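You operate a simulated robot arm through the tools that you are given. There is no shell and no other tool.

Carry out the task below with a simulated robot arm. There is one attempt and no reset: what you move stays moved.

TASK
Put things in order on the top of the steel side table. At the end: the small blue tub (marked "Oats") stands on top of the white spool; the orange sensor block stands on top of the blue block; the yellow jar with a foil lid (marked "Pearl barley") stands where the small blue tub stood; the brown pouch (marked "Soft figs") from the top of the steel side table stands where the yellow jar with a foil lid stood; whatever was shut is shut again. Leave all else as you found it, and nothing knocked over.

The check looks at the end state, three seconds after you hand in, the way a careful person would. Anything else that was tipped, shoved, dropped, spilled or broken makes it a failure. Lids that push on must go on centred and level and be pressed home; caps that screw on are set level and turned clockwise until they are tight.

THE ROBOT
A 7-joint arm with a two-finger gripper, fixed in place. Base frame: the origin is at the foot of the arm, x ahead of it, y to its left, z up; the work surface is at about z = 0. Readings come in mm, degrees, newtons and seconds.
With the tool pointing down near the work surface it reaches from about 160 to 380 mm from the base axis. Its first joint turns from -72.0 to 72.0 degrees. Payload 0.6 kg.
Tool frame: the origin (TCP) lies between the finger pads and is the grasp point; the fingertips stand 22 mm ahead of it; z points along the fingers, y is the line along which they close. Largest opening 92 mm; the body of the gripper starts 65 mm behind the TCP.
Orientation is that of the tool frame in the base frame, as a unit quaternion [w, x, y, z]. With the fingers straight down and closing along the base's y, the tool's x points along the base's -x, its y along +y and its z along -z.

THE INTERFACE
- The arm moves only by the tool servo_tool. Its argument "steps" is a list of rows, each a list of 2 entries, a list of its own where there are three numbers: the shift along the base's x, y, z in cm, then the turn, a rotation vector about the base's x, y, z in degrees. In form: [[[x, y, z], [rx, ry, rz]], ...]. A call has 1 to 20 rows; each row shifts and turns the commanded pose from where the row before left it. "grip" is the gripper command, from -1 (fully open) to 1 (shut), values between in proportion, set as the call begins (left out, the last holds). Each row takes 0.2 s and may step no farther than 50 mm and 8.6 degrees from the row before; otherwise, or with a gripper value out of range, the whole call is refused. A pose out of reach is approached as far as the arm can. The call stops where the force on the tool passes 40 N (or 10 N more than at its start, if that is more) or the arm is blocked; 0.2 s more then pass. Each finger halts on what it meets, pressing with about 20 N; the grip force reading is that of the motor and also rises with nothing between the fingers. The clock runs only during rows and for 0.2 s after the last one: add rows that do not move to give the fingers time. The reply holds the time, the measured pose of the TCP, the force on the tool along the base axes, the opening and the grip force, in the units named above and with some noise, with the torque about the TCP (base axes, N m) and any sound that the robot's microphone picked up.
- Cameras (640 x 400 px; columns grow to the right, rows downward): "scene" is fixed at [32, -247, 397.2]; the picture's right is [0.93, -0.37, 0.00], its down [-0.23, -0.59, -0.77] and it looks along [0.29, 0.72, -0.63] (base axes); focal length 244 px, centre (320, 200). "wrist" rides on the gripper at [71, 19, -102] in the tool frame; the picture's right is [-0.26, 0.96, 0.00], its down [-0.75, -0.20, -0.62] and it looks along [-0.60, -0.16, 0.78] (tool axes); focal length 280 px, centre (320, 200). There is no depth. A picture from a camera that has moved, and an enlarged one, comes with that camera's place and axes in the base frame and with its lens. The place of the scene camera against the robot may be out by one fixed shift of up to 18 mm in any direction.
- snapshot(camera): a new picture of that camera. The clock stands still meanwhile.
- inspect(camera, box): a new picture of the part [left, top, right, bottom] of that camera's present view, enlarged. The clock stands still meanwhile.
- hand_in(): hands the job in; it is judged then, once.

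Places have to be worked out from the pictures, the camera data and where the tool is seen. Open the gripper and draw the arm clear of the work before you hand the job in, unless the task says otherwise.

The tools are called by a JSON object that holds its "op" and its "data". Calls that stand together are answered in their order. servo_tool: Moves the arm, as the interface text tells. Its arguments: {"type":"object","properties":{"steps":{"type":"array","items":{"type":"array"}},"grip":{"type":"number"}},"required":["steps"]} The other tools are called the same way: snapshot (camera) takes a picture; inspect (camera, box) takes an enlarged picture of a part of a camera's view; hand_in () hands the job in.

At the start:

```text
time: 0.0
eef_pos: [224.2, 51.4, 239.4]
ee_rot: [-0.001, 0.0, 1.0, 0.0]
contact_force: [0.0, -0.7, -0.4]
ft_torque: [0.02, -0.02, 0.0]
grip_width: 91.8
gripper_force: 0.0
```

scene: 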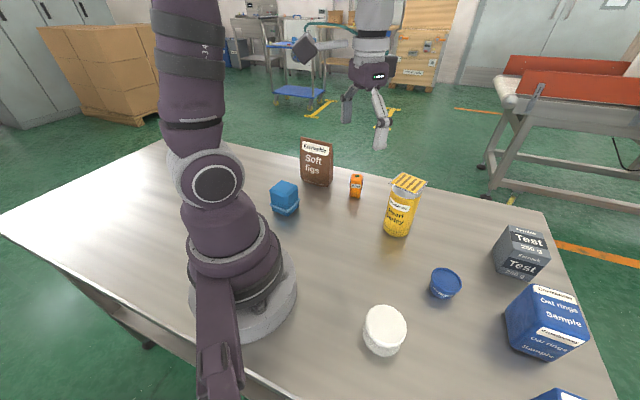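
wrist: 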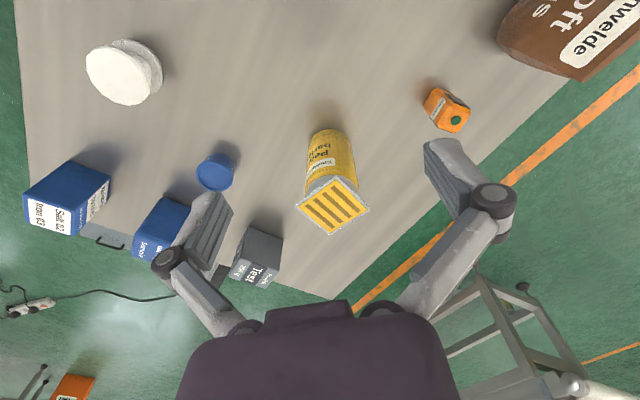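

I see the tub, spool, jar, pouch, orange block, blue block. I begin by taking enlarged pictures to see details and locate things.

{"op": "inspect", "data": {"camera": "scene", "box": [240, 120, 440, 245]}}

{"op": "inspect", "data": {"camera": "scene", "box": [340, 220, 600, 382]}}

{"op": "inspect", "data": {"camera": "wrist", "box": [20, 20, 340, 220]}}

{"op": "inspect", "data": {"camera": "wrist", "box": [280, 0, 640, 225]}}

```text
3.20 times, centred on (340, 182) of scene
camera zoom: at [32.0, -247.0, 397.2], right [0.93, -0.37, 0.0], down [-0.23, -0.59, -0.77], along [0.29, 0.72, -0.63], focal length 782 px, centre (256, 256)
```

zoom: 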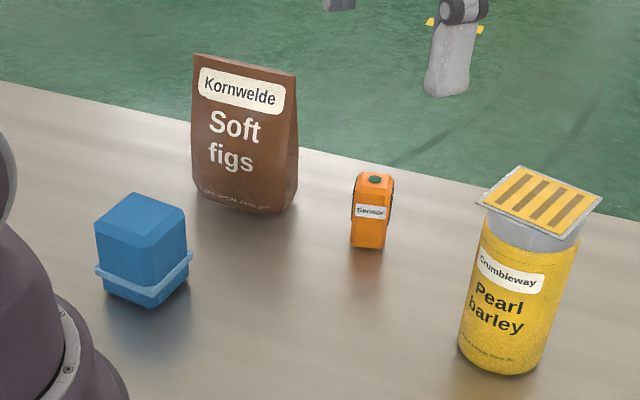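

```text
2.46 times, centred on (470, 301) of scene
camera zoom: at [32.0, -247.0, 397.2], right [0.93, -0.37, 0.0], down [-0.23, -0.59, -0.77], along [0.29, 0.72, -0.63], focal length 602 px, centre (-49, -49)
```

zoom: 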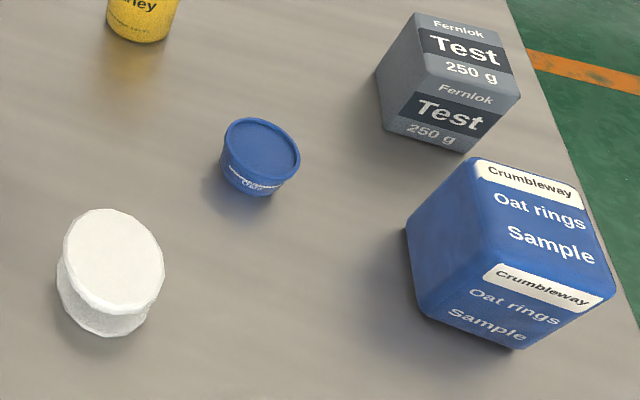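

```text
2.00 times, centred on (180, 120) of wrist
camera zoom: at [152.0, 70.3, 342.2], right [0.26, 0.96, 0.0], down [0.75, -0.2, 0.62], along [0.6, -0.16, -0.78], focal length 561 px, centre (600, 360)
```

zoom: 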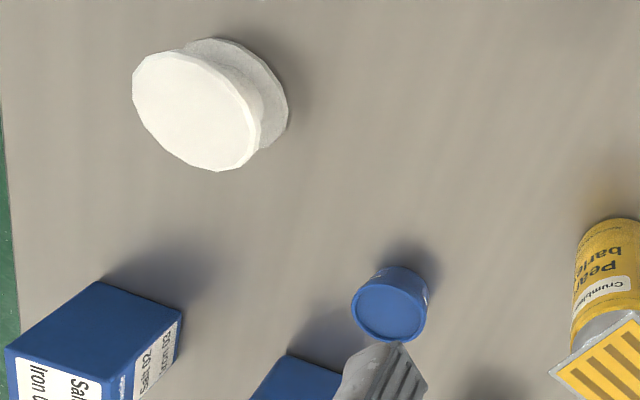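

```text
1.78 times, centred on (460, 112) of wrist
camera zoom: at [152.0, 70.3, 342.2], right [0.26, 0.96, 0.0], down [0.75, -0.2, 0.62], along [0.6, -0.16, -0.78], focal length 498 px, centre (71, 356)
```

zoom: 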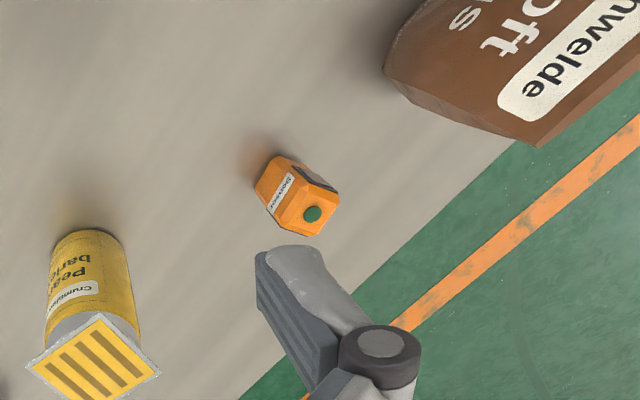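

The wrist camera sees everything roughly; I judge the tub near (318,-115) and spool near (190,-130). I move the tool to a second viewpoint to triangulate with the wrist camera.

{"op": "servo_tool", "data": {"steps": [[[1.0, -4.0, 0], [0, 0, 0]], [[1.0, -4.0, 0], [0, 0, 0]], [[1.0, -4.0, 0], [0, 0, 0]], [[0, 0, 0], [0, 0, 0]]], "grip": -1}}

```text
time: 1.0
eef_pos: [254.4, -70.1, 244.0]
ee_rot: [0.0, 0.0, 1.0, 0.0]
contact_force: [0.5, 0.8, -0.4]
ft_torque: [-0.02, 0.0, -0.02]
grip_width: 92.2
gripper_force: 0.2
```

Reading shows z 244, a bit higher than commanded; I take a wrist picture from here.

{"op": "snapshot", "data": {"camera": "wrist"}}

{"op": "snapshot", "data": {"camera": "scene"}}

```text
taken
camera wrist: at [182.9, -51.5, 346.7], right [0.26, 0.97, 0.0], down [0.75, -0.2, 0.62], along [0.6, -0.16, -0.78], focal length 280 px, centre (320, 200)
```

wrist: 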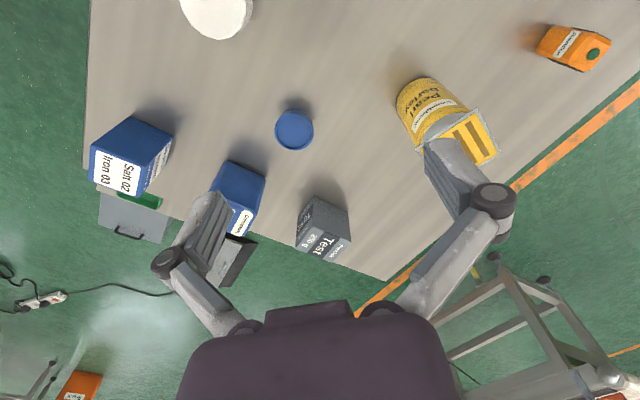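

```text
taken
```

scene: 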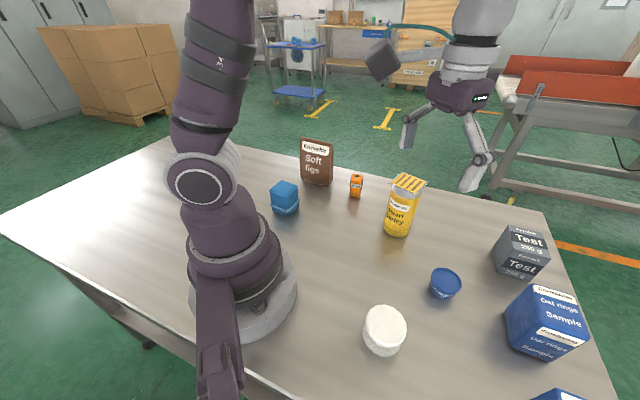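

Triangulating the tub lid gives about (315,-119, z≈31); the spool seems near (175,-149, z≈40). I hover above the spool for a closer view.

{"op": "servo_tool", "data": {"steps": [[[-2.0, -2.0, -1.5], [0, 0, 0]], [[-2.0, -2.0, -1.5], [0, 0, 0]], [[-2.0, -2.0, -1.5], [0, 0, 0]], [[-1.5, -1.5, -1.5], [0, 0, 0]], [[0, 0, 0], [0, 0, 0]], [[0, 0, 0], [0, 0, 0]]]}}

{"op": "snapshot", "data": {"camera": "wrist"}}

{"op": "inspect", "data": {"camera": "wrist", "box": [220, 0, 540, 200]}}

```text
time: 2.4
eef_pos: [179.0, -145.3, 178.3]
ee_rot: [0.001, 0.0, 1.0, 0.001]
contact_force: [0.0, 0.1, 0.4]
ft_torque: [0.02, 0.02, 0.02]
grip_width: 92.2
gripper_force: 0.1
```

```text
taken
camera wrist: at [107.7, -125.5, 281.0], right [0.26, 0.97, 0.0], down [0.75, -0.2, 0.62], along [0.6, -0.16, -0.78], focal length 280 px, centre (320, 200)
```

wrist: 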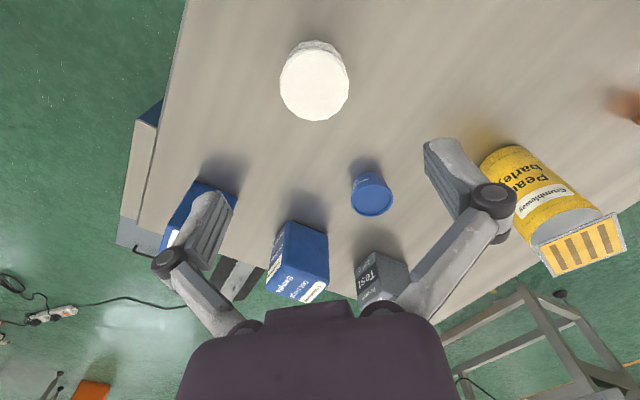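

```text
2.00 times, centred on (380, 100) of wrist
camera zoom: at [107.7, -125.5, 281.0], right [0.26, 0.97, 0.0], down [0.75, -0.2, 0.62], along [0.6, -0.16, -0.78], focal length 561 px, centre (200, 400)
```

zoom: 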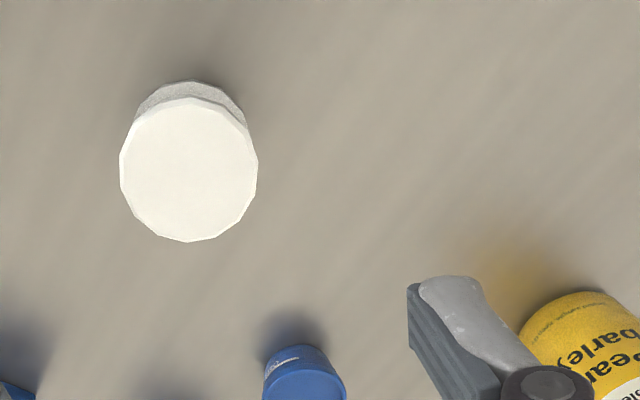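

The spool top centre works out to (174.5,-148, z 41), about 57 mm wide. Next I hover over the tub at about (315,-119) to check its neighbourhood and grip clearance.

{"op": "servo_tool", "data": {"steps": [[[3.4, 0.65, -0.8], [0, 0, 0]], [[3.4, 0.65, -0.8], [0, 0, 0]], [[3.4, 0.65, -0.8], [0, 0, 0]], [[3.4, 0.65, -0.8], [0, 0, 0]], [[0, 0, 0], [0, 0, 0]], [[0, 0, 0], [0, 0, 0]]]}}

{"op": "snapshot", "data": {"camera": "wrist"}}

{"op": "inspect", "data": {"camera": "wrist", "box": [200, 40, 440, 190]}}

{"op": "snapshot", "data": {"camera": "scene"}}

```text
time: 3.8
eef_pos: [312.6, -118.1, 146.8]
ee_rot: [0.001, -0.001, 1.0, 0.0]
contact_force: [0.0, 0.7, -0.3]
ft_torque: [-0.01, 0.0, 0.01]
grip_width: 91.8
gripper_force: 0.1
```

```text
taken
camera wrist: at [241.8, -98.8, 249.0], right [0.26, 0.96, 0.0], down [0.75, -0.2, 0.62], along [0.6, -0.16, -0.78], focal length 280 px, centre (320, 200)
```

wrist: 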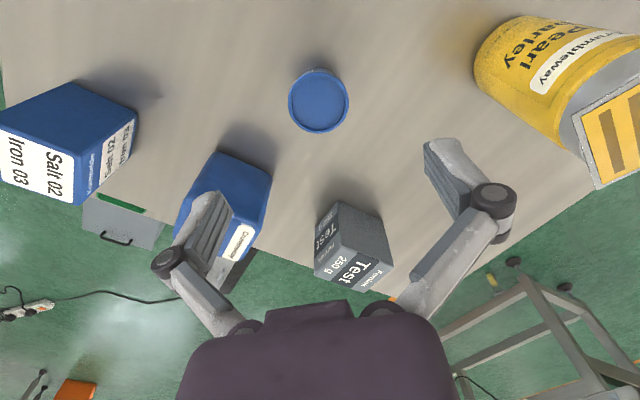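

```text
2.67 times, centred on (320, 115) of wrist
camera zoom: at [241.8, -98.8, 249.0], right [0.26, 0.96, 0.0], down [0.75, -0.2, 0.62], along [0.6, -0.16, -0.78], focal length 748 px, centre (320, 427)
```

zoom: 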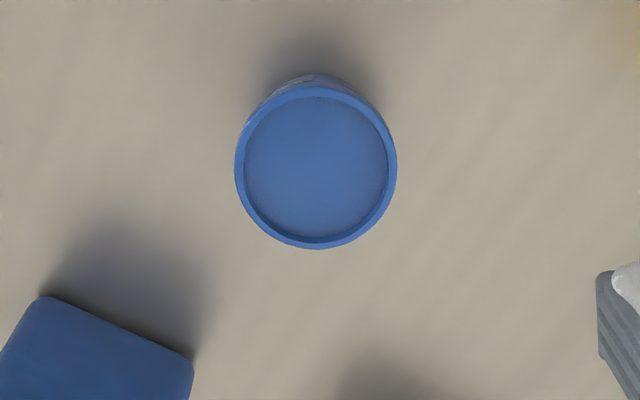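

```text
taken
```

scene: 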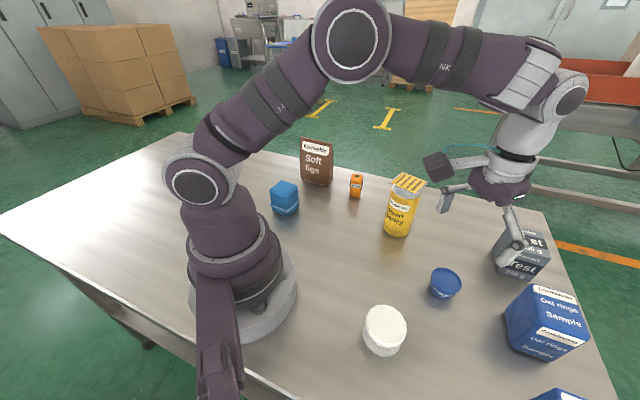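

The tub centre is (315.5,-120), top at about z 31, rim about 47 mm wide. I look closer at its side profile and lid before gripping.

{"op": "inspect", "data": {"camera": "scene", "box": [415, 255, 479, 310]}}

{"op": "inspect", "data": {"camera": "scene", "box": [350, 295, 430, 365]}}

{"op": "inspect", "data": {"camera": "wrist", "box": [380, 120, 540, 220]}}

```text
7.27 times, centred on (447, 282) of scene
camera zoom: at [32.0, -247.0, 397.2], right [0.93, -0.37, 0.0], down [-0.23, -0.59, -0.77], along [0.29, 0.72, -0.63], focal length 1778 px, centre (-604, -400)
```

zoom: 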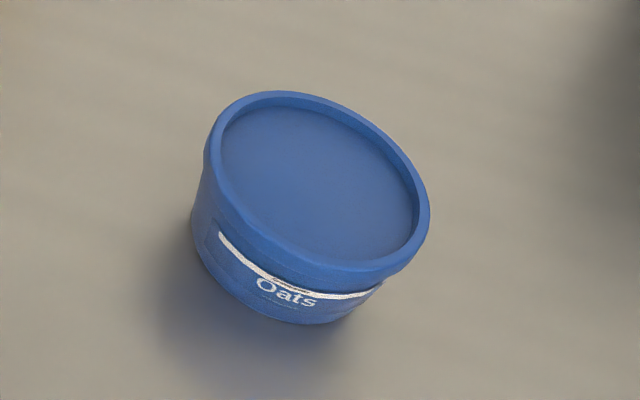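

```text
5.71 times, centred on (390, 330) of scene
camera zoom: at [32.0, -247.0, 397.2], right [0.93, -0.37, 0.0], down [-0.23, -0.59, -0.77], along [0.29, 0.72, -0.63], focal length 1397 px, centre (-80, -543)
```

zoom: 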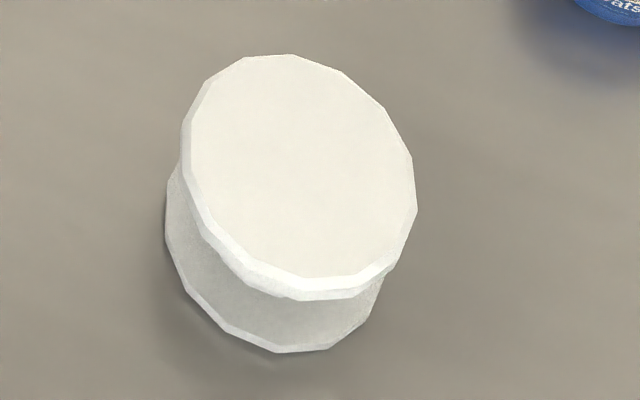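

```text
4.00 times, centred on (460, 170) of wrist
camera zoom: at [241.8, -98.8, 249.0], right [0.26, 0.96, 0.0], down [0.75, -0.2, 0.62], along [0.6, -0.16, -0.78], focal length 1122 px, centre (-240, 320)
```

zoom: 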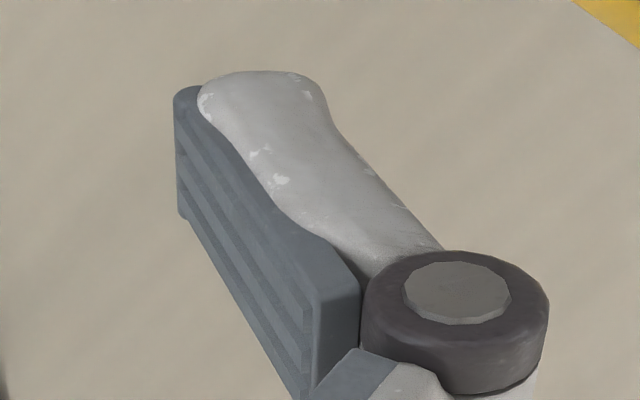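

The tub has a push-on lid that looks seated, the spool top is flat. I pause to get a settled reading before descending.

{"op": "servo_tool", "data": {"steps": [[[0, 0, 0], [0, 0, 0]], [[0, 0, 0], [0, 0, 0]]]}}

{"op": "servo_tool", "data": {"steps": [[[0, 0, 0], [0, 0, 0]], [[0, 0, 0], [0, 0, 0]]]}}

```text
time: 4.4
eef_pos: [312.9, -118.5, 145.9]
ee_rot: [0.0, -0.001, 1.0, 0.0]
contact_force: [0.1, -0.1, -0.4]
ft_torque: [-0.01, -0.01, -0.02]
grip_width: 92.0
gripper_force: 0.0
```

```text
time: 5.0
eef_pos: [311.9, -117.4, 146.9]
ee_rot: [0.0, 0.0, 1.0, 0.0]
contact_force: [-0.2, 0.5, -0.5]
ft_torque: [0.03, 0.01, 0.02]
grip_width: 92.1
gripper_force: 0.1
```

Settled at about (312.5,-118,146.5). I shift to (315.7,-120) and narrow the fingers to ~70 mm, descending to just above the tub first.

{"op": "servo_tool", "data": {"steps": [[[0.32, -0.2, -2.0], [0, 0, 0]], [[0, 0, -2.5], [0, 0, 0]], [[0, 0, -2.0], [0, 0, 0]], [[0, 0, 0], [0, 0, 0]], [[0, 0, 0], [0, 0, 0]]], "grip": -0.55}}

{"op": "snapshot", "data": {"camera": "wrist"}}

{"op": "snapshot", "data": {"camera": "scene"}}

```text
time: 6.2
eef_pos: [317.8, -118.7, 82.6]
ee_rot: [0.0, 0.0, 1.0, 0.001]
contact_force: [-0.2, -0.7, 0.8]
ft_torque: [-0.03, -0.02, 0.01]
grip_width: 71.6
gripper_force: 0.0
```

```text
taken
camera wrist: at [246.2, -99.6, 185.3], right [0.26, 0.97, 0.0], down [0.75, -0.2, 0.62], along [0.6, -0.16, -0.78], focal length 280 px, centre (320, 200)
```

wrist: 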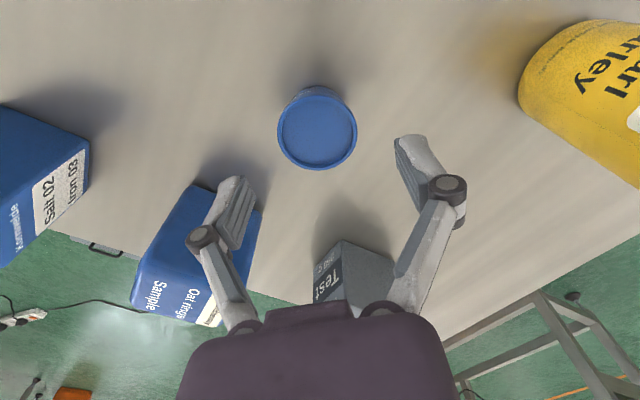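

```text
taken
```

scene: 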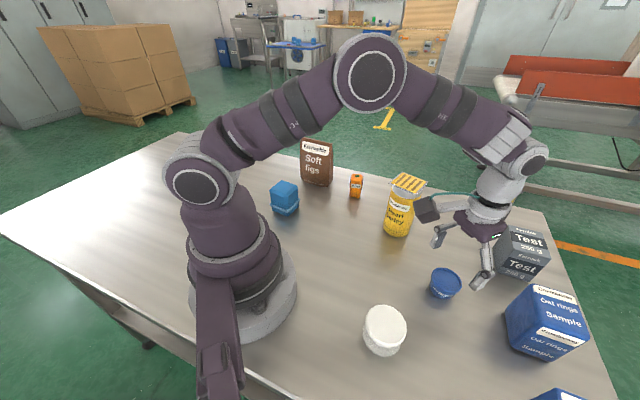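

The tub shows about 3 mm nearer in x than the TCP, at about (314.5,-119.8). I correct and go down to z≈28 with the fingers straddling the tub.

{"op": "servo_tool", "data": {"steps": [[[-0.3, -0.1, -1.5], [0, 0, 0]], [[0, 0, -1.5], [0, 0, 0]], [[0, 0, -1.3], [0, 0, 0]], [[0, 0, -1.1], [0, 0, 0]], [[0, 0, 0], [0, 0, 0]], [[0, 0, 0], [0, 0, 0]]]}}

{"op": "snapshot", "data": {"camera": "wrist"}}

{"op": "inspect", "data": {"camera": "scene", "box": [400, 190, 560, 310]}}

```text
time: 7.6
eef_pos: [314.6, -120.4, 28.3]
ee_rot: [0.0, 0.0, 1.0, 0.0]
contact_force: [-0.2, -0.9, 1.4]
ft_torque: [-0.02, 0.02, -0.01]
grip_width: 70.9
gripper_force: 0.0
```

```text
taken
camera wrist: at [243.4, -101.6, 130.4], right [0.26, 0.96, 0.0], down [0.75, -0.2, 0.62], along [0.6, -0.16, -0.78], focal length 280 px, centre (320, 200)
```

wrist: 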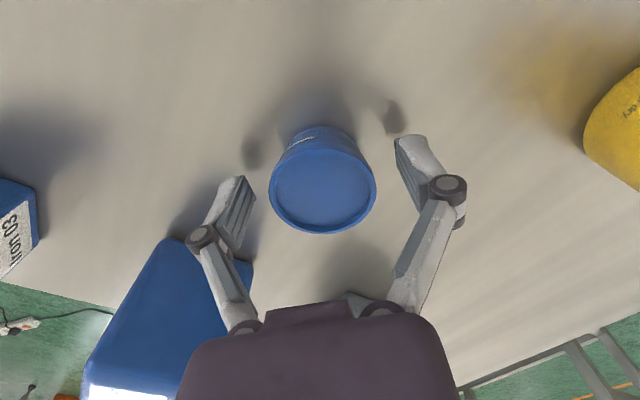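

```text
3.33 times, centred on (480, 250) of scene
camera zoom: at [32.0, -247.0, 397.2], right [0.93, -0.37, 0.0], down [-0.23, -0.59, -0.77], along [0.29, 0.72, -0.63], focal length 815 px, centre (-213, 33)
```

zoom: 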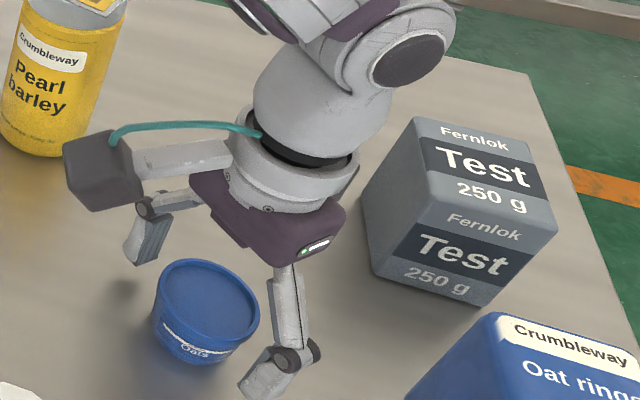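

The tub lid sits centred between the fingers (lid centre pixel ~(322,191) against TCP ~(320,189)). I close the gripper.

{"op": "servo_tool", "data": {"steps": [[[0, 0, 0], [0, 0, 0]], [[0, 0, 0], [0, 0, 0]], [[0, 0, 0], [0, 0, 0]], [[0, 0, 0], [0, 0, 0]]], "grip": 1}}

{"op": "snapshot", "data": {"camera": "wrist"}}

```text
time: 8.6
eef_pos: [315.0, -119.8, 27.6]
ee_rot: [0.0, 0.0, 1.0, 0.0]
contact_force: [-1.3, 0.7, 6.7]
ft_torque: [0.06, -0.04, 0.01]
grip_width: 44.7
gripper_force: 20.2
```

```text
taken
camera wrist: at [243.4, -101.6, 130.6], right [0.26, 0.96, 0.0], down [0.75, -0.2, 0.63], along [0.6, -0.16, -0.78], focal length 280 px, centre (320, 200)
```

wrist: 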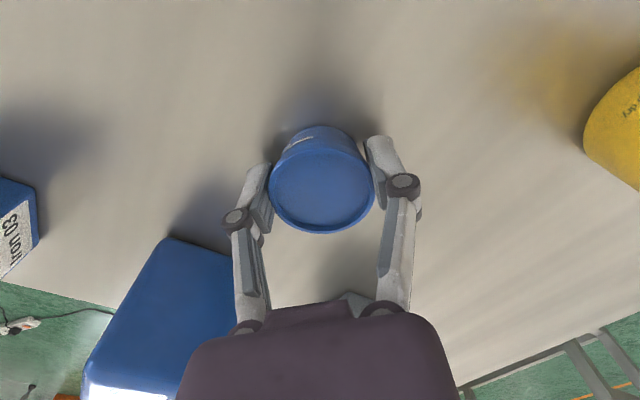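

Gripped at 44.7 mm with 20 N. I lift gently a centimetre and check that tub and lid come together.

{"op": "servo_tool", "data": {"steps": [[[0, 0, 0.4], [0, 0, 0]], [[0, 0, 0.6], [0, 0, 0]], [[0, 0, 1.0], [0, 0, 0]], [[0, 0, 0], [0, 0, 0]]]}}

{"op": "snapshot", "data": {"camera": "wrist"}}

{"op": "inspect", "data": {"camera": "scene", "box": [400, 190, 560, 310]}}

```text
time: 9.6
eef_pos: [313.3, -120.7, 49.1]
ee_rot: [0.0, 0.0, 1.0, 0.001]
contact_force: [-0.4, -0.5, 0.3]
ft_torque: [0.0, 0.0, 0.02]
grip_width: 44.8
gripper_force: 20.0
```

```text
taken
camera wrist: at [242.1, -102.0, 150.9], right [0.26, 0.96, 0.0], down [0.75, -0.2, 0.62], along [0.6, -0.16, -0.78], focal length 280 px, centre (320, 200)
```

wrist: 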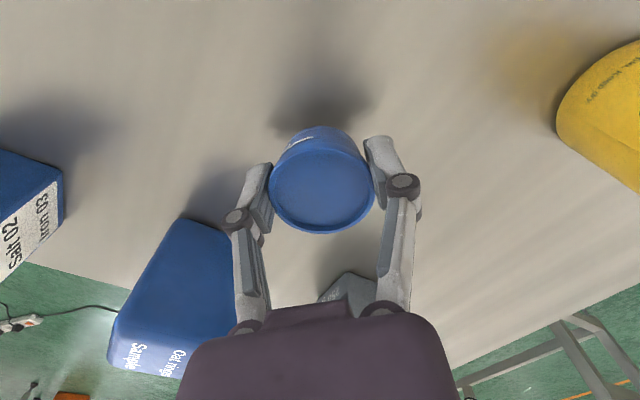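

```text
3.33 times, centred on (480, 250) of scene
camera zoom: at [32.0, -247.0, 397.2], right [0.93, -0.37, 0.0], down [-0.23, -0.59, -0.77], along [0.29, 0.72, -0.63], focal length 815 px, centre (-213, 33)
```

zoom: 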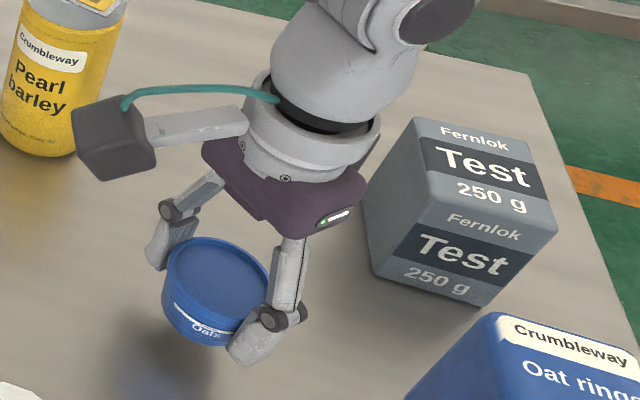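

Tub is held upright with the lid on. I lift to z≈115 and carry it over to hover above the spool at about (174,-149).

{"op": "servo_tool", "data": {"steps": [[[0, 0, 3.0], [0, 0, 0]], [[0, 0, 3.6], [0, 0, 0]], [[-3.0, -0.6, 0], [0, 0, 0]], [[-3.5, -0.7, 0], [0, 0, 0]], [[-3.5, -0.7, 0], [0, 0, 0]], [[-2.5, -0.5, 0], [0, 0, 0]], [[-1.4, -0.3, 0], [0, 0, 0]], [[0, 0, 0], [0, 0, 0]], [[0, 0, 0], [0, 0, 0]]]}}

{"op": "snapshot", "data": {"camera": "wrist"}}

{"op": "inspect", "data": {"camera": "scene", "box": [320, 230, 480, 380]}}

```text
time: 11.6
eef_pos: [177.3, -148.5, 115.7]
ee_rot: [0.0, 0.0, 1.0, 0.0]
contact_force: [-0.6, 0.8, 0.1]
ft_torque: [0.01, -0.01, -0.01]
grip_width: 44.8
gripper_force: 19.9
```

```text
taken
camera wrist: at [105.6, -129.5, 218.2], right [0.26, 0.97, 0.0], down [0.75, -0.2, 0.62], along [0.6, -0.16, -0.78], focal length 280 px, centre (320, 200)
```

wrist: 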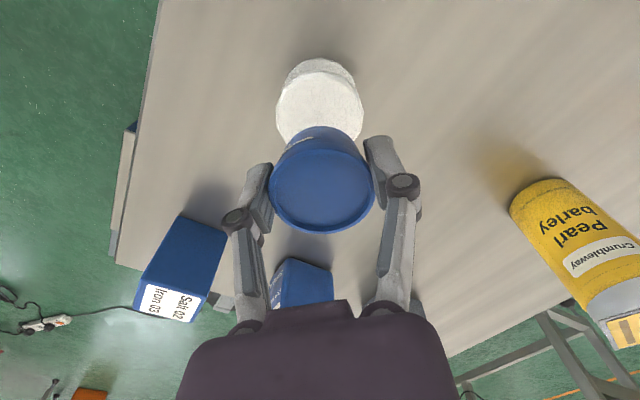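

```text
2.67 times, centred on (400, 305) of scene
camera zoom: at [32.0, -247.0, 397.2], right [0.93, -0.37, 0.0], down [-0.23, -0.59, -0.77], along [0.29, 0.72, -0.63], focal length 652 px, centre (107, -80)
```

zoom: 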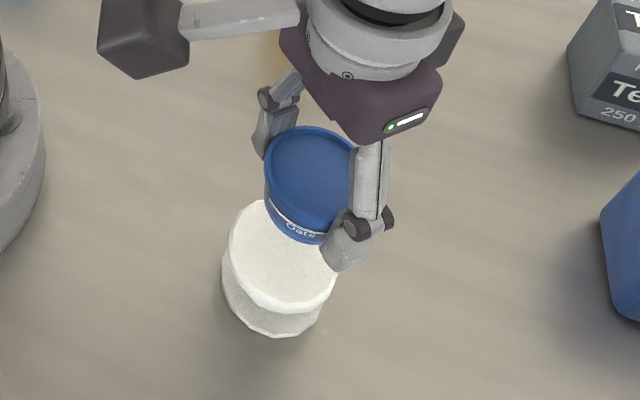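

Hovering over the spool; I zoom in to measure the spool disc relative to the tool.

{"op": "inspect", "data": {"camera": "wrist", "box": [240, 40, 400, 140]}}

```text
4.00 times, centred on (320, 90) of wrist
camera zoom: at [105.6, -129.5, 218.2], right [0.26, 0.97, 0.0], down [0.75, -0.2, 0.62], along [0.6, -0.16, -0.78], focal length 1122 px, centre (320, 640)
```

zoom: 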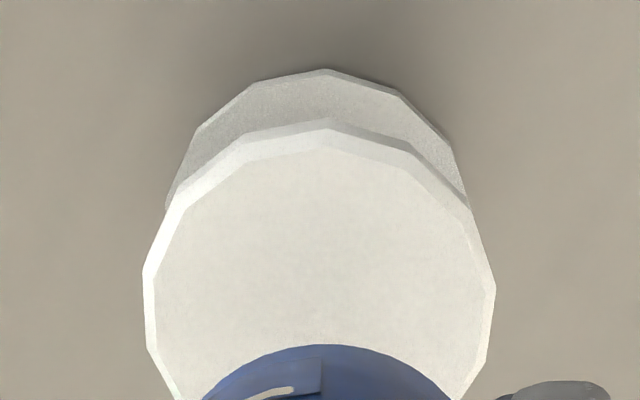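

Perspective correction puts the spool centre nearer (177.3,-149). I measure the held tub's offset from the tool axis with an enlarged view.

{"op": "inspect", "data": {"camera": "wrist", "box": [240, 120, 400, 240]}}

```text
3.33 times, centred on (320, 180) of wrist
camera zoom: at [105.6, -129.5, 218.2], right [0.26, 0.97, 0.0], down [0.75, -0.2, 0.62], along [0.6, -0.16, -0.78], focal length 935 px, centre (320, 267)
```

zoom: 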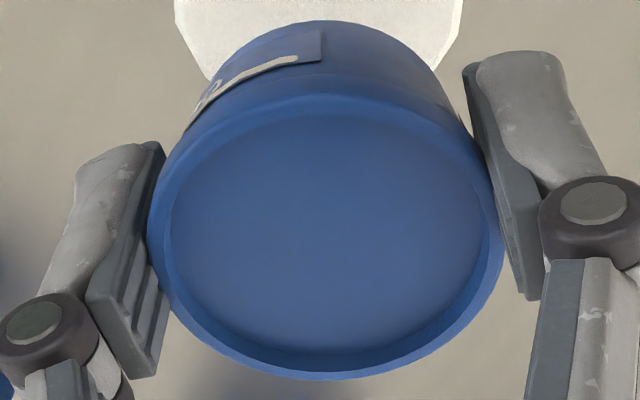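

The tub's axis sits ~1.5 mm +x of the TCP, and the spool centre is about (176.4,-148.7). I shift by (-2,-0.3) mm and lower to just above the spool.

{"op": "servo_tool", "data": {"steps": [[[-0.2, -0.03, -1.0], [0, 0, 0]], [[0, 0, -1.5], [0, 0, 0]], [[0, 0, -1.2], [0, 0, 0]], [[0, 0, -0.3], [0, 0, 0]], [[0, 0, 0], [0, 0, 0]], [[0, 0, 0], [0, 0, 0]]]}}

{"op": "inspect", "data": {"camera": "wrist", "box": [224, 80, 416, 200]}}

{"op": "inspect", "data": {"camera": "scene", "box": [320, 270, 448, 350]}}

```text
time: 13.0
eef_pos: [173.0, -149.4, 75.4]
ee_rot: [0.0, 0.0, 1.0, 0.0]
contact_force: [0.1, 0.2, -0.6]
ft_torque: [-0.03, 0.03, 0.01]
grip_width: 45.1
gripper_force: 19.8
```

```text
3.33 times, centred on (320, 140) of wrist
camera zoom: at [102.3, -130.5, 177.6], right [0.26, 0.96, 0.0], down [0.75, -0.2, 0.62], along [0.6, -0.16, -0.78], focal length 935 px, centre (320, 400)
```

zoom: 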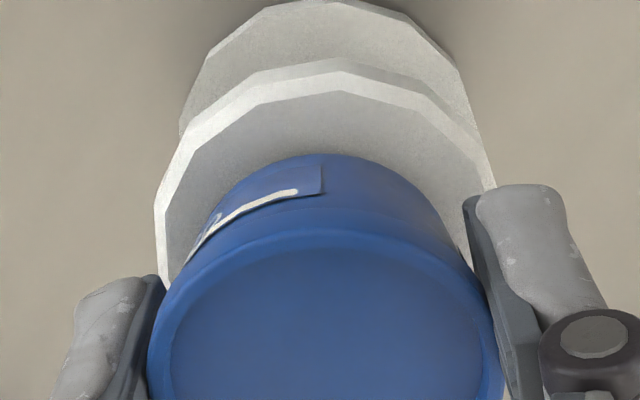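

```text
5.00 times, centred on (384, 310) of scene
camera zoom: at [32.0, -247.0, 397.2], right [0.93, -0.37, 0.0], down [-0.23, -0.59, -0.77], along [0.29, 0.72, -0.63], focal length 1222 px, centre (0, -350)
```

zoom: 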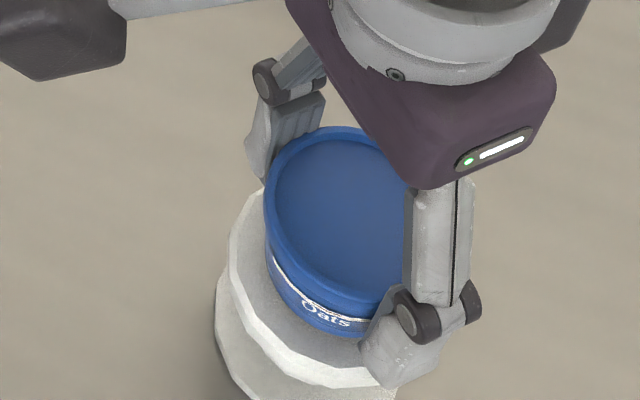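

Tub is aligned laterally; it needs about +1.3 mm in x. I lower in small steps watching the force.

{"op": "servo_tool", "data": {"steps": [[[0.13, 0, -0.2], [0, 0, 0]], [[0, 0, -0.2], [0, 0, 0]], [[0, 0, 0], [0, 0, 0]], [[0, 0, 0], [0, 0, 0]]]}}

{"op": "servo_tool", "data": {"steps": [[[0, 0, -0.1], [0, 0, 0]], [[0, 0, 0], [0, 0, 0]]]}}

```text
time: 14.0
eef_pos: [177.0, -149.3, 70.8]
ee_rot: [0.001, 0.0, 1.0, 0.0]
contact_force: [0.4, -0.9, 15.4]
ft_torque: [0.04, -0.16, -0.01]
grip_width: 45.1
gripper_force: 20.1
```

```text
time: 14.6
eef_pos: [176.4, -150.0, 70.2]
ee_rot: [0.0, 0.0, 1.0, 0.0]
contact_force: [2.2, -1.1, 15.6]
ft_torque: [0.04, -0.1, -0.01]
grip_width: 45.0
gripper_force: 19.9
```

Contact at z≈70.5 with ~15 N. I check the picture before releasing.

{"op": "inspect", "data": {"camera": "wrist", "box": [224, 80, 416, 200]}}

{"op": "inspect", "data": {"camera": "scene", "box": [320, 270, 448, 350]}}

```text
3.33 times, centred on (320, 140) of wrist
camera zoom: at [104.5, -130.0, 172.6], right [0.26, 0.97, 0.0], down [0.75, -0.2, 0.63], along [0.6, -0.16, -0.78], focal length 935 px, centre (320, 400)
```

zoom: 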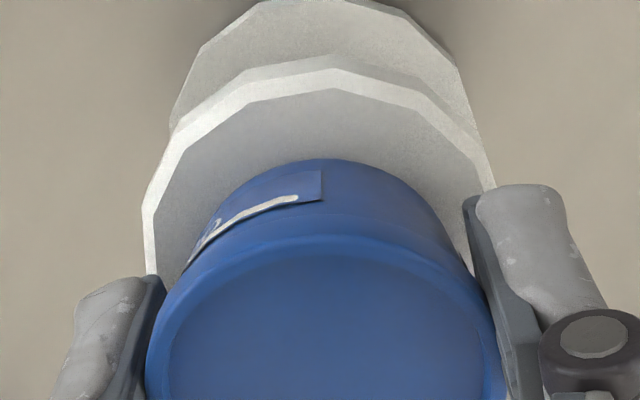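

```text
5.00 times, centred on (384, 310) of scene
camera zoom: at [32.0, -247.0, 397.2], right [0.93, -0.37, 0.0], down [-0.23, -0.59, -0.77], along [0.29, 0.72, -0.63], focal length 1222 px, centre (0, -350)
```

zoom: 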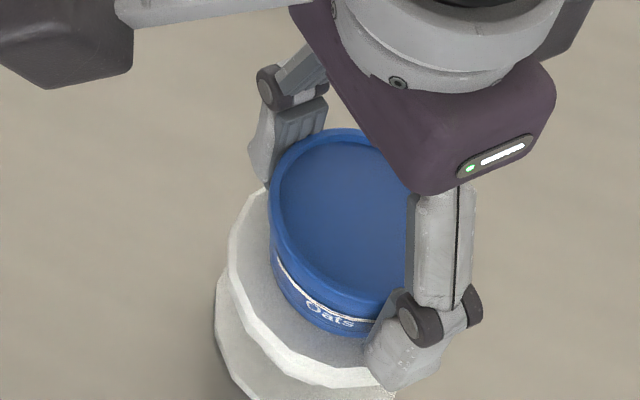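

The tub sits about 2 mm from the spool's centre with good margins. I ease the press by 1 mm and then open the fingers.

{"op": "servo_tool", "data": {"steps": [[[0, 0, 0.08], [0, 0, 0]], [[0, 0, 0], [0, 0, 0]], [[0, 0, 0], [0, 0, 0]]]}}

{"op": "servo_tool", "data": {"steps": [[[0, 0, 0], [0, 0, 0]], [[0, 0, 0], [0, 0, 0]], [[0, 0, 0], [0, 0, 0]]], "grip": -0.5}}

{"op": "inspect", "data": {"camera": "scene", "box": [320, 270, 448, 350]}}

{"op": "inspect", "data": {"camera": "wrist", "box": [160, 80, 480, 280]}}

```text
time: 15.4
eef_pos: [174.7, -148.7, 71.3]
ee_rot: [0.0, 0.0, 1.0, 0.0]
contact_force: [-0.2, -0.4, -0.2]
ft_torque: [0.03, 0.03, 0.01]
grip_width: 44.9
gripper_force: 19.8
```

```text
time: 16.2
eef_pos: [175.3, -148.6, 71.1]
ee_rot: [0.0, 0.0, 1.0, 0.0]
contact_force: [1.0, 0.3, -0.1]
ft_torque: [0.02, -0.01, -0.02]
grip_width: 68.9
gripper_force: 0.0
```

```text
5.00 times, centred on (384, 310) of scene
camera zoom: at [32.0, -247.0, 397.2], right [0.93, -0.37, 0.0], down [-0.23, -0.59, -0.77], along [0.29, 0.72, -0.63], focal length 1222 px, centre (0, -350)
```

zoom: 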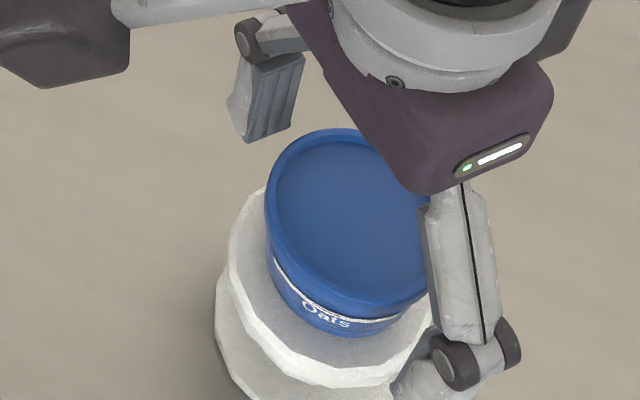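

```text
2.00 times, centred on (320, 180) of wrist
camera zoom: at [103.7, -129.9, 173.1], right [0.26, 0.96, 0.0], down [0.75, -0.2, 0.62], along [0.6, -0.16, -0.78], focal length 561 px, centre (320, 240)
```

zoom: 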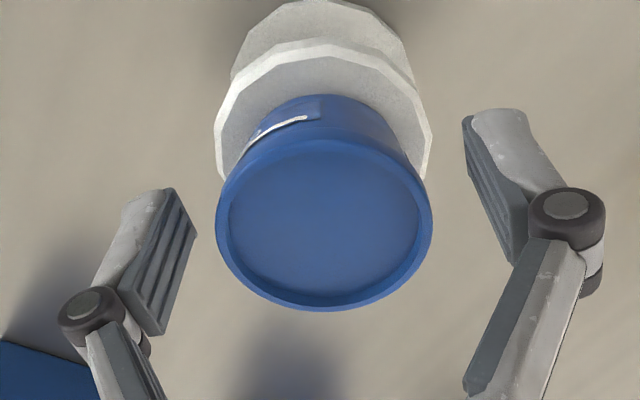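

The tub stands level and centred on the spool. I raise the tool clear and move to view the jar and the far objects.

{"op": "servo_tool", "data": {"steps": [[[0, 0, 2.0], [0, 0, 0]], [[0, 0, 4.0], [0, 0, 0]], [[0, 0, 4.0], [0, 0, 0]], [[2.0, 3.5, 2.5], [0, 0, 0]], [[2.5, 4.0, 1.0], [0, 0, 0]], [[2.5, 4.0, 0], [0, 0, 0]], [[2.0, 4.0, 0], [0, 0, 0]], [[0, 3.0, 0], [0, 0, 0]], [[0, 0, 0], [0, 0, 0]], [[0, 0, 0], [0, 0, 0]]], "grip": -1}}

{"op": "snapshot", "data": {"camera": "wrist"}}

{"op": "snapshot", "data": {"camera": "scene"}}

```text
time: 18.4
eef_pos: [265.0, 37.5, 202.0]
ee_rot: [0.0, 0.0, 1.0, -0.001]
contact_force: [0.1, 0.0, -0.5]
ft_torque: [0.0, 0.01, 0.0]
grip_width: 91.8
gripper_force: 0.1
```

```text
taken
camera wrist: at [193.3, 56.1, 305.1], right [0.26, 0.96, 0.0], down [0.75, -0.2, 0.62], along [0.6, -0.16, -0.78], focal length 280 px, centre (320, 200)
```

wrist: 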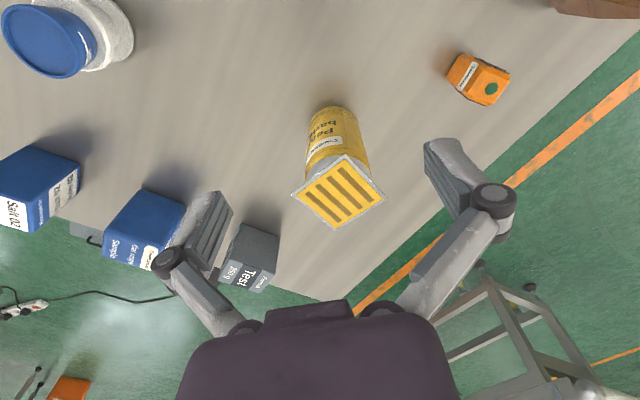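

```text
taken
```

scene: 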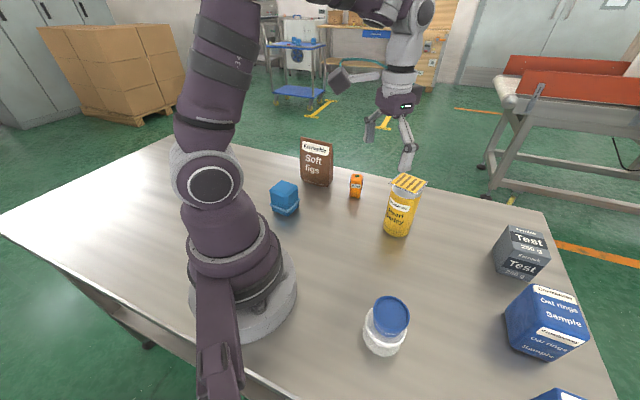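

The tub stands on the spool. Now I zoom on the jar to measure its base, body and foil lid.

{"op": "inspect", "data": {"camera": "wrist", "box": [260, 80, 420, 240]}}

{"op": "inspect", "data": {"camera": "scene", "box": [360, 165, 456, 245]}}

{"op": "inspect", "data": {"camera": "wrist", "box": [400, 0, 560, 120]}}

```text
2.50 times, centred on (340, 160) of wrist
camera zoom: at [193.3, 56.1, 305.1], right [0.26, 0.96, 0.0], down [0.75, -0.2, 0.62], along [0.6, -0.16, -0.78], focal length 701 px, centre (270, 300)
```

zoom: 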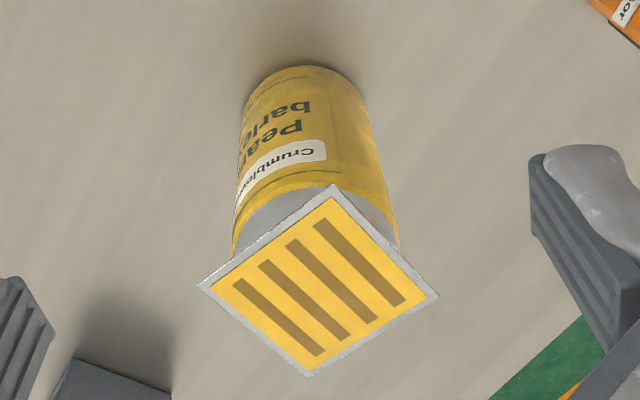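

```text
5.00 times, centred on (408, 205) of scene
camera zoom: at [32.0, -247.0, 397.2], right [0.93, -0.37, 0.0], down [-0.23, -0.59, -0.77], along [0.29, 0.72, -0.63], focal length 1222 px, centre (-120, 175)
```

zoom: 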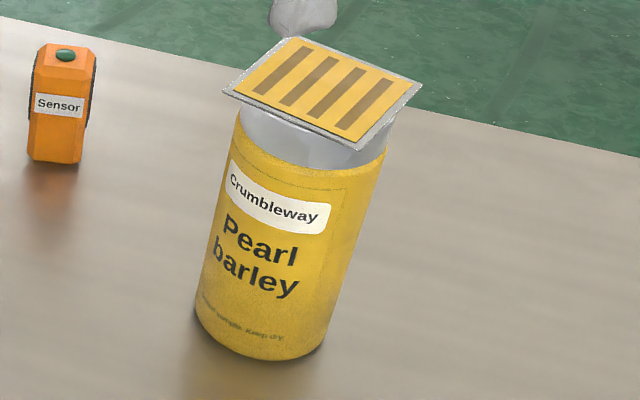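

```text
3.33 times, centred on (480, 60) of wrist
camera zoom: at [193.3, 56.1, 305.1], right [0.26, 0.96, 0.0], down [0.75, -0.2, 0.62], along [0.6, -0.16, -0.78], focal length 935 px, centre (-213, 667)
```

zoom: 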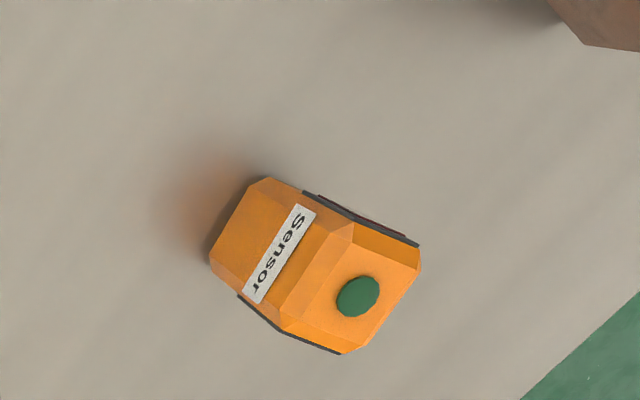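

Jar: base centre ≈(332,35), ~127 mm tall, foil lid a 55 mm square plate that overhangs. To keep fingers off the foil I'll grip the body from the robot side with the tool tilted ~55°. First I back off and test the yaw and tilt in free space.

{"op": "servo_tool", "data": {"steps": [[[-2.0, -0.6, 0], [0, 0, 6]], [[-2.5, -0.6, 0], [0.82, -7.82, 0]], [[0, 0, 0], [0.82, -7.82, 0]], [[0, 0, 0], [0.82, -7.82, 0]], [[0, 0, 0], [0.82, -7.82, 0]], [[0, 0, 0], [0, 0, 0]], [[0, 0, 0], [0, 0, 0]]]}}

{"op": "snapshot", "data": {"camera": "wrist"}}

{"op": "snapshot", "data": {"camera": "scene"}}

```text
time: 20.0
eef_pos: [219.7, 23.9, 204.6]
ee_rot: [0.272, -0.05, 0.961, 0.015]
contact_force: [-0.5, 0.0, 0.3]
ft_torque: [0.0, 0.0, 0.0]
grip_width: 92.2
gripper_force: 0.0
```

```text
taken
camera wrist: at [104.8, 31.0, 255.5], right [0.12, 0.98, 0.14], down [0.34, -0.17, 0.93], along [0.93, -0.07, -0.35], focal length 280 px, centre (320, 200)
```

wrist: 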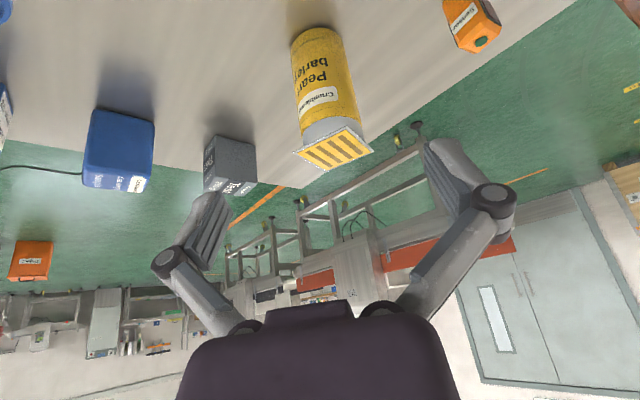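

```text
taken
```

scene: 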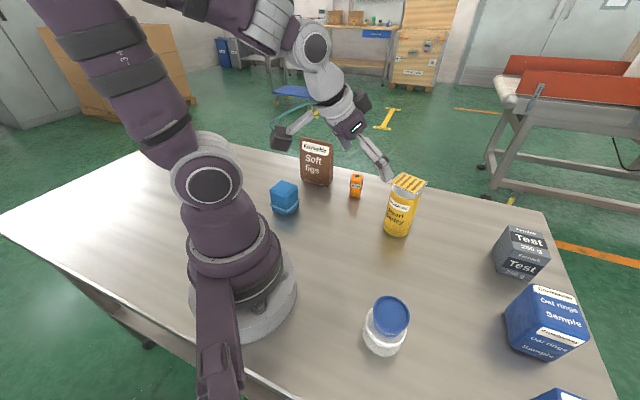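

Tilt works (31° now). I continue to ~55° and lower toward z≈110 at radius ~262, still clear of the jar, and check.

{"op": "servo_tool", "data": {"steps": [[[1.5, 0.13, -1.0], [0.82, -7.82, 0]], [[1.5, 0.13, -2.0], [0.82, -7.82, 0]], [[1.2, 0.12, -2.0], [0.82, -7.82, 0]], [[0, 0, -2.0], [0, 0, 0]], [[0, 0, -2.0], [0, 0, 0]], [[0, 0, 0], [0, 0, 0]], [[0, 0, 0], [0, 0, 0]]]}}

{"op": "snapshot", "data": {"camera": "wrist"}}

{"op": "snapshot", "data": {"camera": "scene"}}

```text
time: 21.6
eef_pos: [299.3, 30.6, 127.3]
ee_rot: [0.461, -0.047, 0.886, 0.025]
contact_force: [0.1, 0.3, 0.2]
ft_torque: [0.01, -0.01, 0.02]
grip_width: 92.0
gripper_force: 0.0
out of reach, approached as far as the arm can: row 1, 2, 3
```

```text
taken
camera wrist: at [174.0, 37.1, 127.8], right [0.05, 0.98, 0.21], down [-0.06, -0.21, 0.98], along [1.0, -0.06, 0.05], focal length 280 px, centre (320, 200)
```

wrist: 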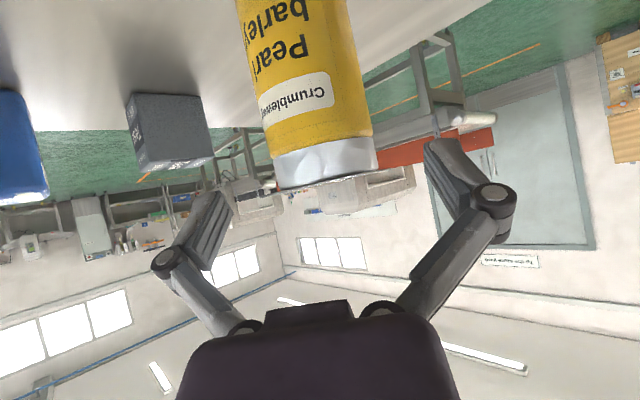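

```text
taken
```

scene: 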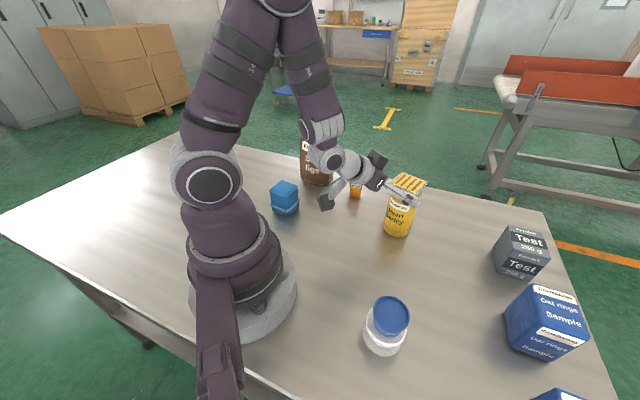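

The arm ended at (299,31,127), further forward than I commanded because of reach limits on some rows; no contact force. I take a static reading to see whether it is settled.

{"op": "servo_tool", "data": {"steps": [[[0, 0, 0], [0, 0, 0]], [[0, 0, 0], [0, 0, 0]]]}}

{"op": "inspect", "data": {"camera": "scene", "box": [300, 140, 460, 240]}}

```text
time: 22.2
eef_pos: [299.6, 32.3, 126.2]
ee_rot: [0.46, -0.047, 0.886, 0.025]
contact_force: [-0.4, 0.5, 0.4]
ft_torque: [-0.01, -0.02, -0.01]
grip_width: 91.9
gripper_force: 0.0
```

```text
4.00 times, centred on (380, 190) of scene
camera zoom: at [32.0, -247.0, 397.2], right [0.93, -0.37, 0.0], down [-0.23, -0.59, -0.77], along [0.29, 0.72, -0.63], focal length 978 px, centre (80, 240)
```

zoom: 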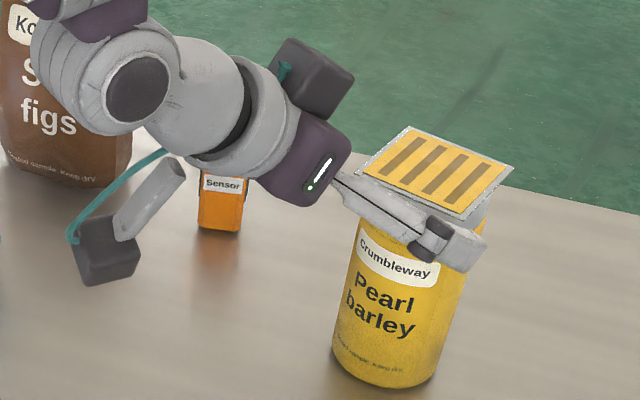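

Settled at (299.5,31.5,126.5), straddling the jar top without contact. I lower in small steps, checking the pose follows.

{"op": "servo_tool", "data": {"steps": [[[0, 0, -0.7], [0, 0, 0]], [[0, 0, -0.7], [0, 0, 0]], [[0, 0, 0], [0, 0, 0]]]}}

```text
time: 23.0
eef_pos: [298.7, 32.0, 113.2]
ee_rot: [0.461, -0.046, 0.886, 0.025]
contact_force: [0.3, 0.0, -0.5]
ft_torque: [0.02, 0.01, -0.03]
grip_width: 92.1
gripper_force: 0.1
```

Pose follows well. I continue down to z≈62.

{"op": "servo_tool", "data": {"steps": [[[0, 0, -1.3], [0, 0, 0]], [[0, 0, -1.3], [0, 0, 0]], [[0, 0, -1.3], [0, 0, 0]], [[0, 0, -1.2], [0, 0, 0]], [[0, 0, 0], [0, 0, 0]], [[0, 0, 0], [0, 0, 0]]]}}

{"op": "snapshot", "data": {"camera": "wrist"}}

{"op": "inspect", "data": {"camera": "scene", "box": [300, 150, 460, 250]}}

```text
time: 24.4
eef_pos: [298.5, 32.8, 63.5]
ee_rot: [0.461, -0.046, 0.886, 0.024]
contact_force: [-0.3, -0.1, -0.3]
ft_torque: [-0.01, -0.02, -0.03]
grip_width: 91.7
gripper_force: 0.0
```

```text
taken
camera wrist: at [173.3, 39.0, 64.8], right [0.05, 0.98, 0.21], down [-0.06, -0.21, 0.98], along [1.0, -0.06, 0.05], focal length 280 px, centre (320, 200)
```

wrist: 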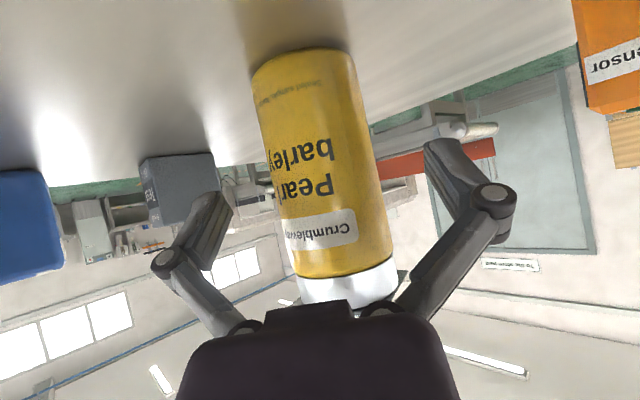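

```text
4.00 times, centred on (380, 200) of scene
camera zoom: at [32.0, -247.0, 397.2], right [0.93, -0.37, 0.0], down [-0.23, -0.59, -0.77], along [0.29, 0.72, -0.63], focal length 978 px, centre (80, 200)
```

zoom: 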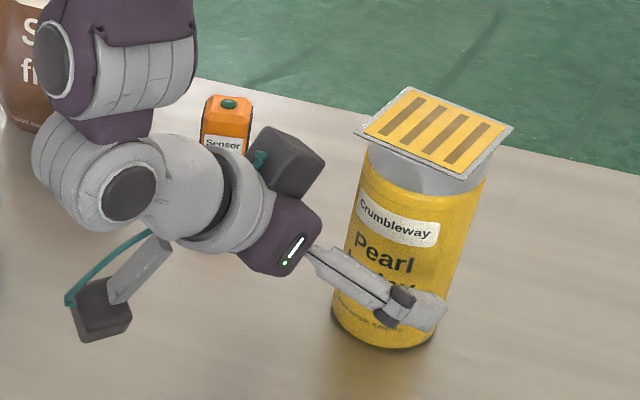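

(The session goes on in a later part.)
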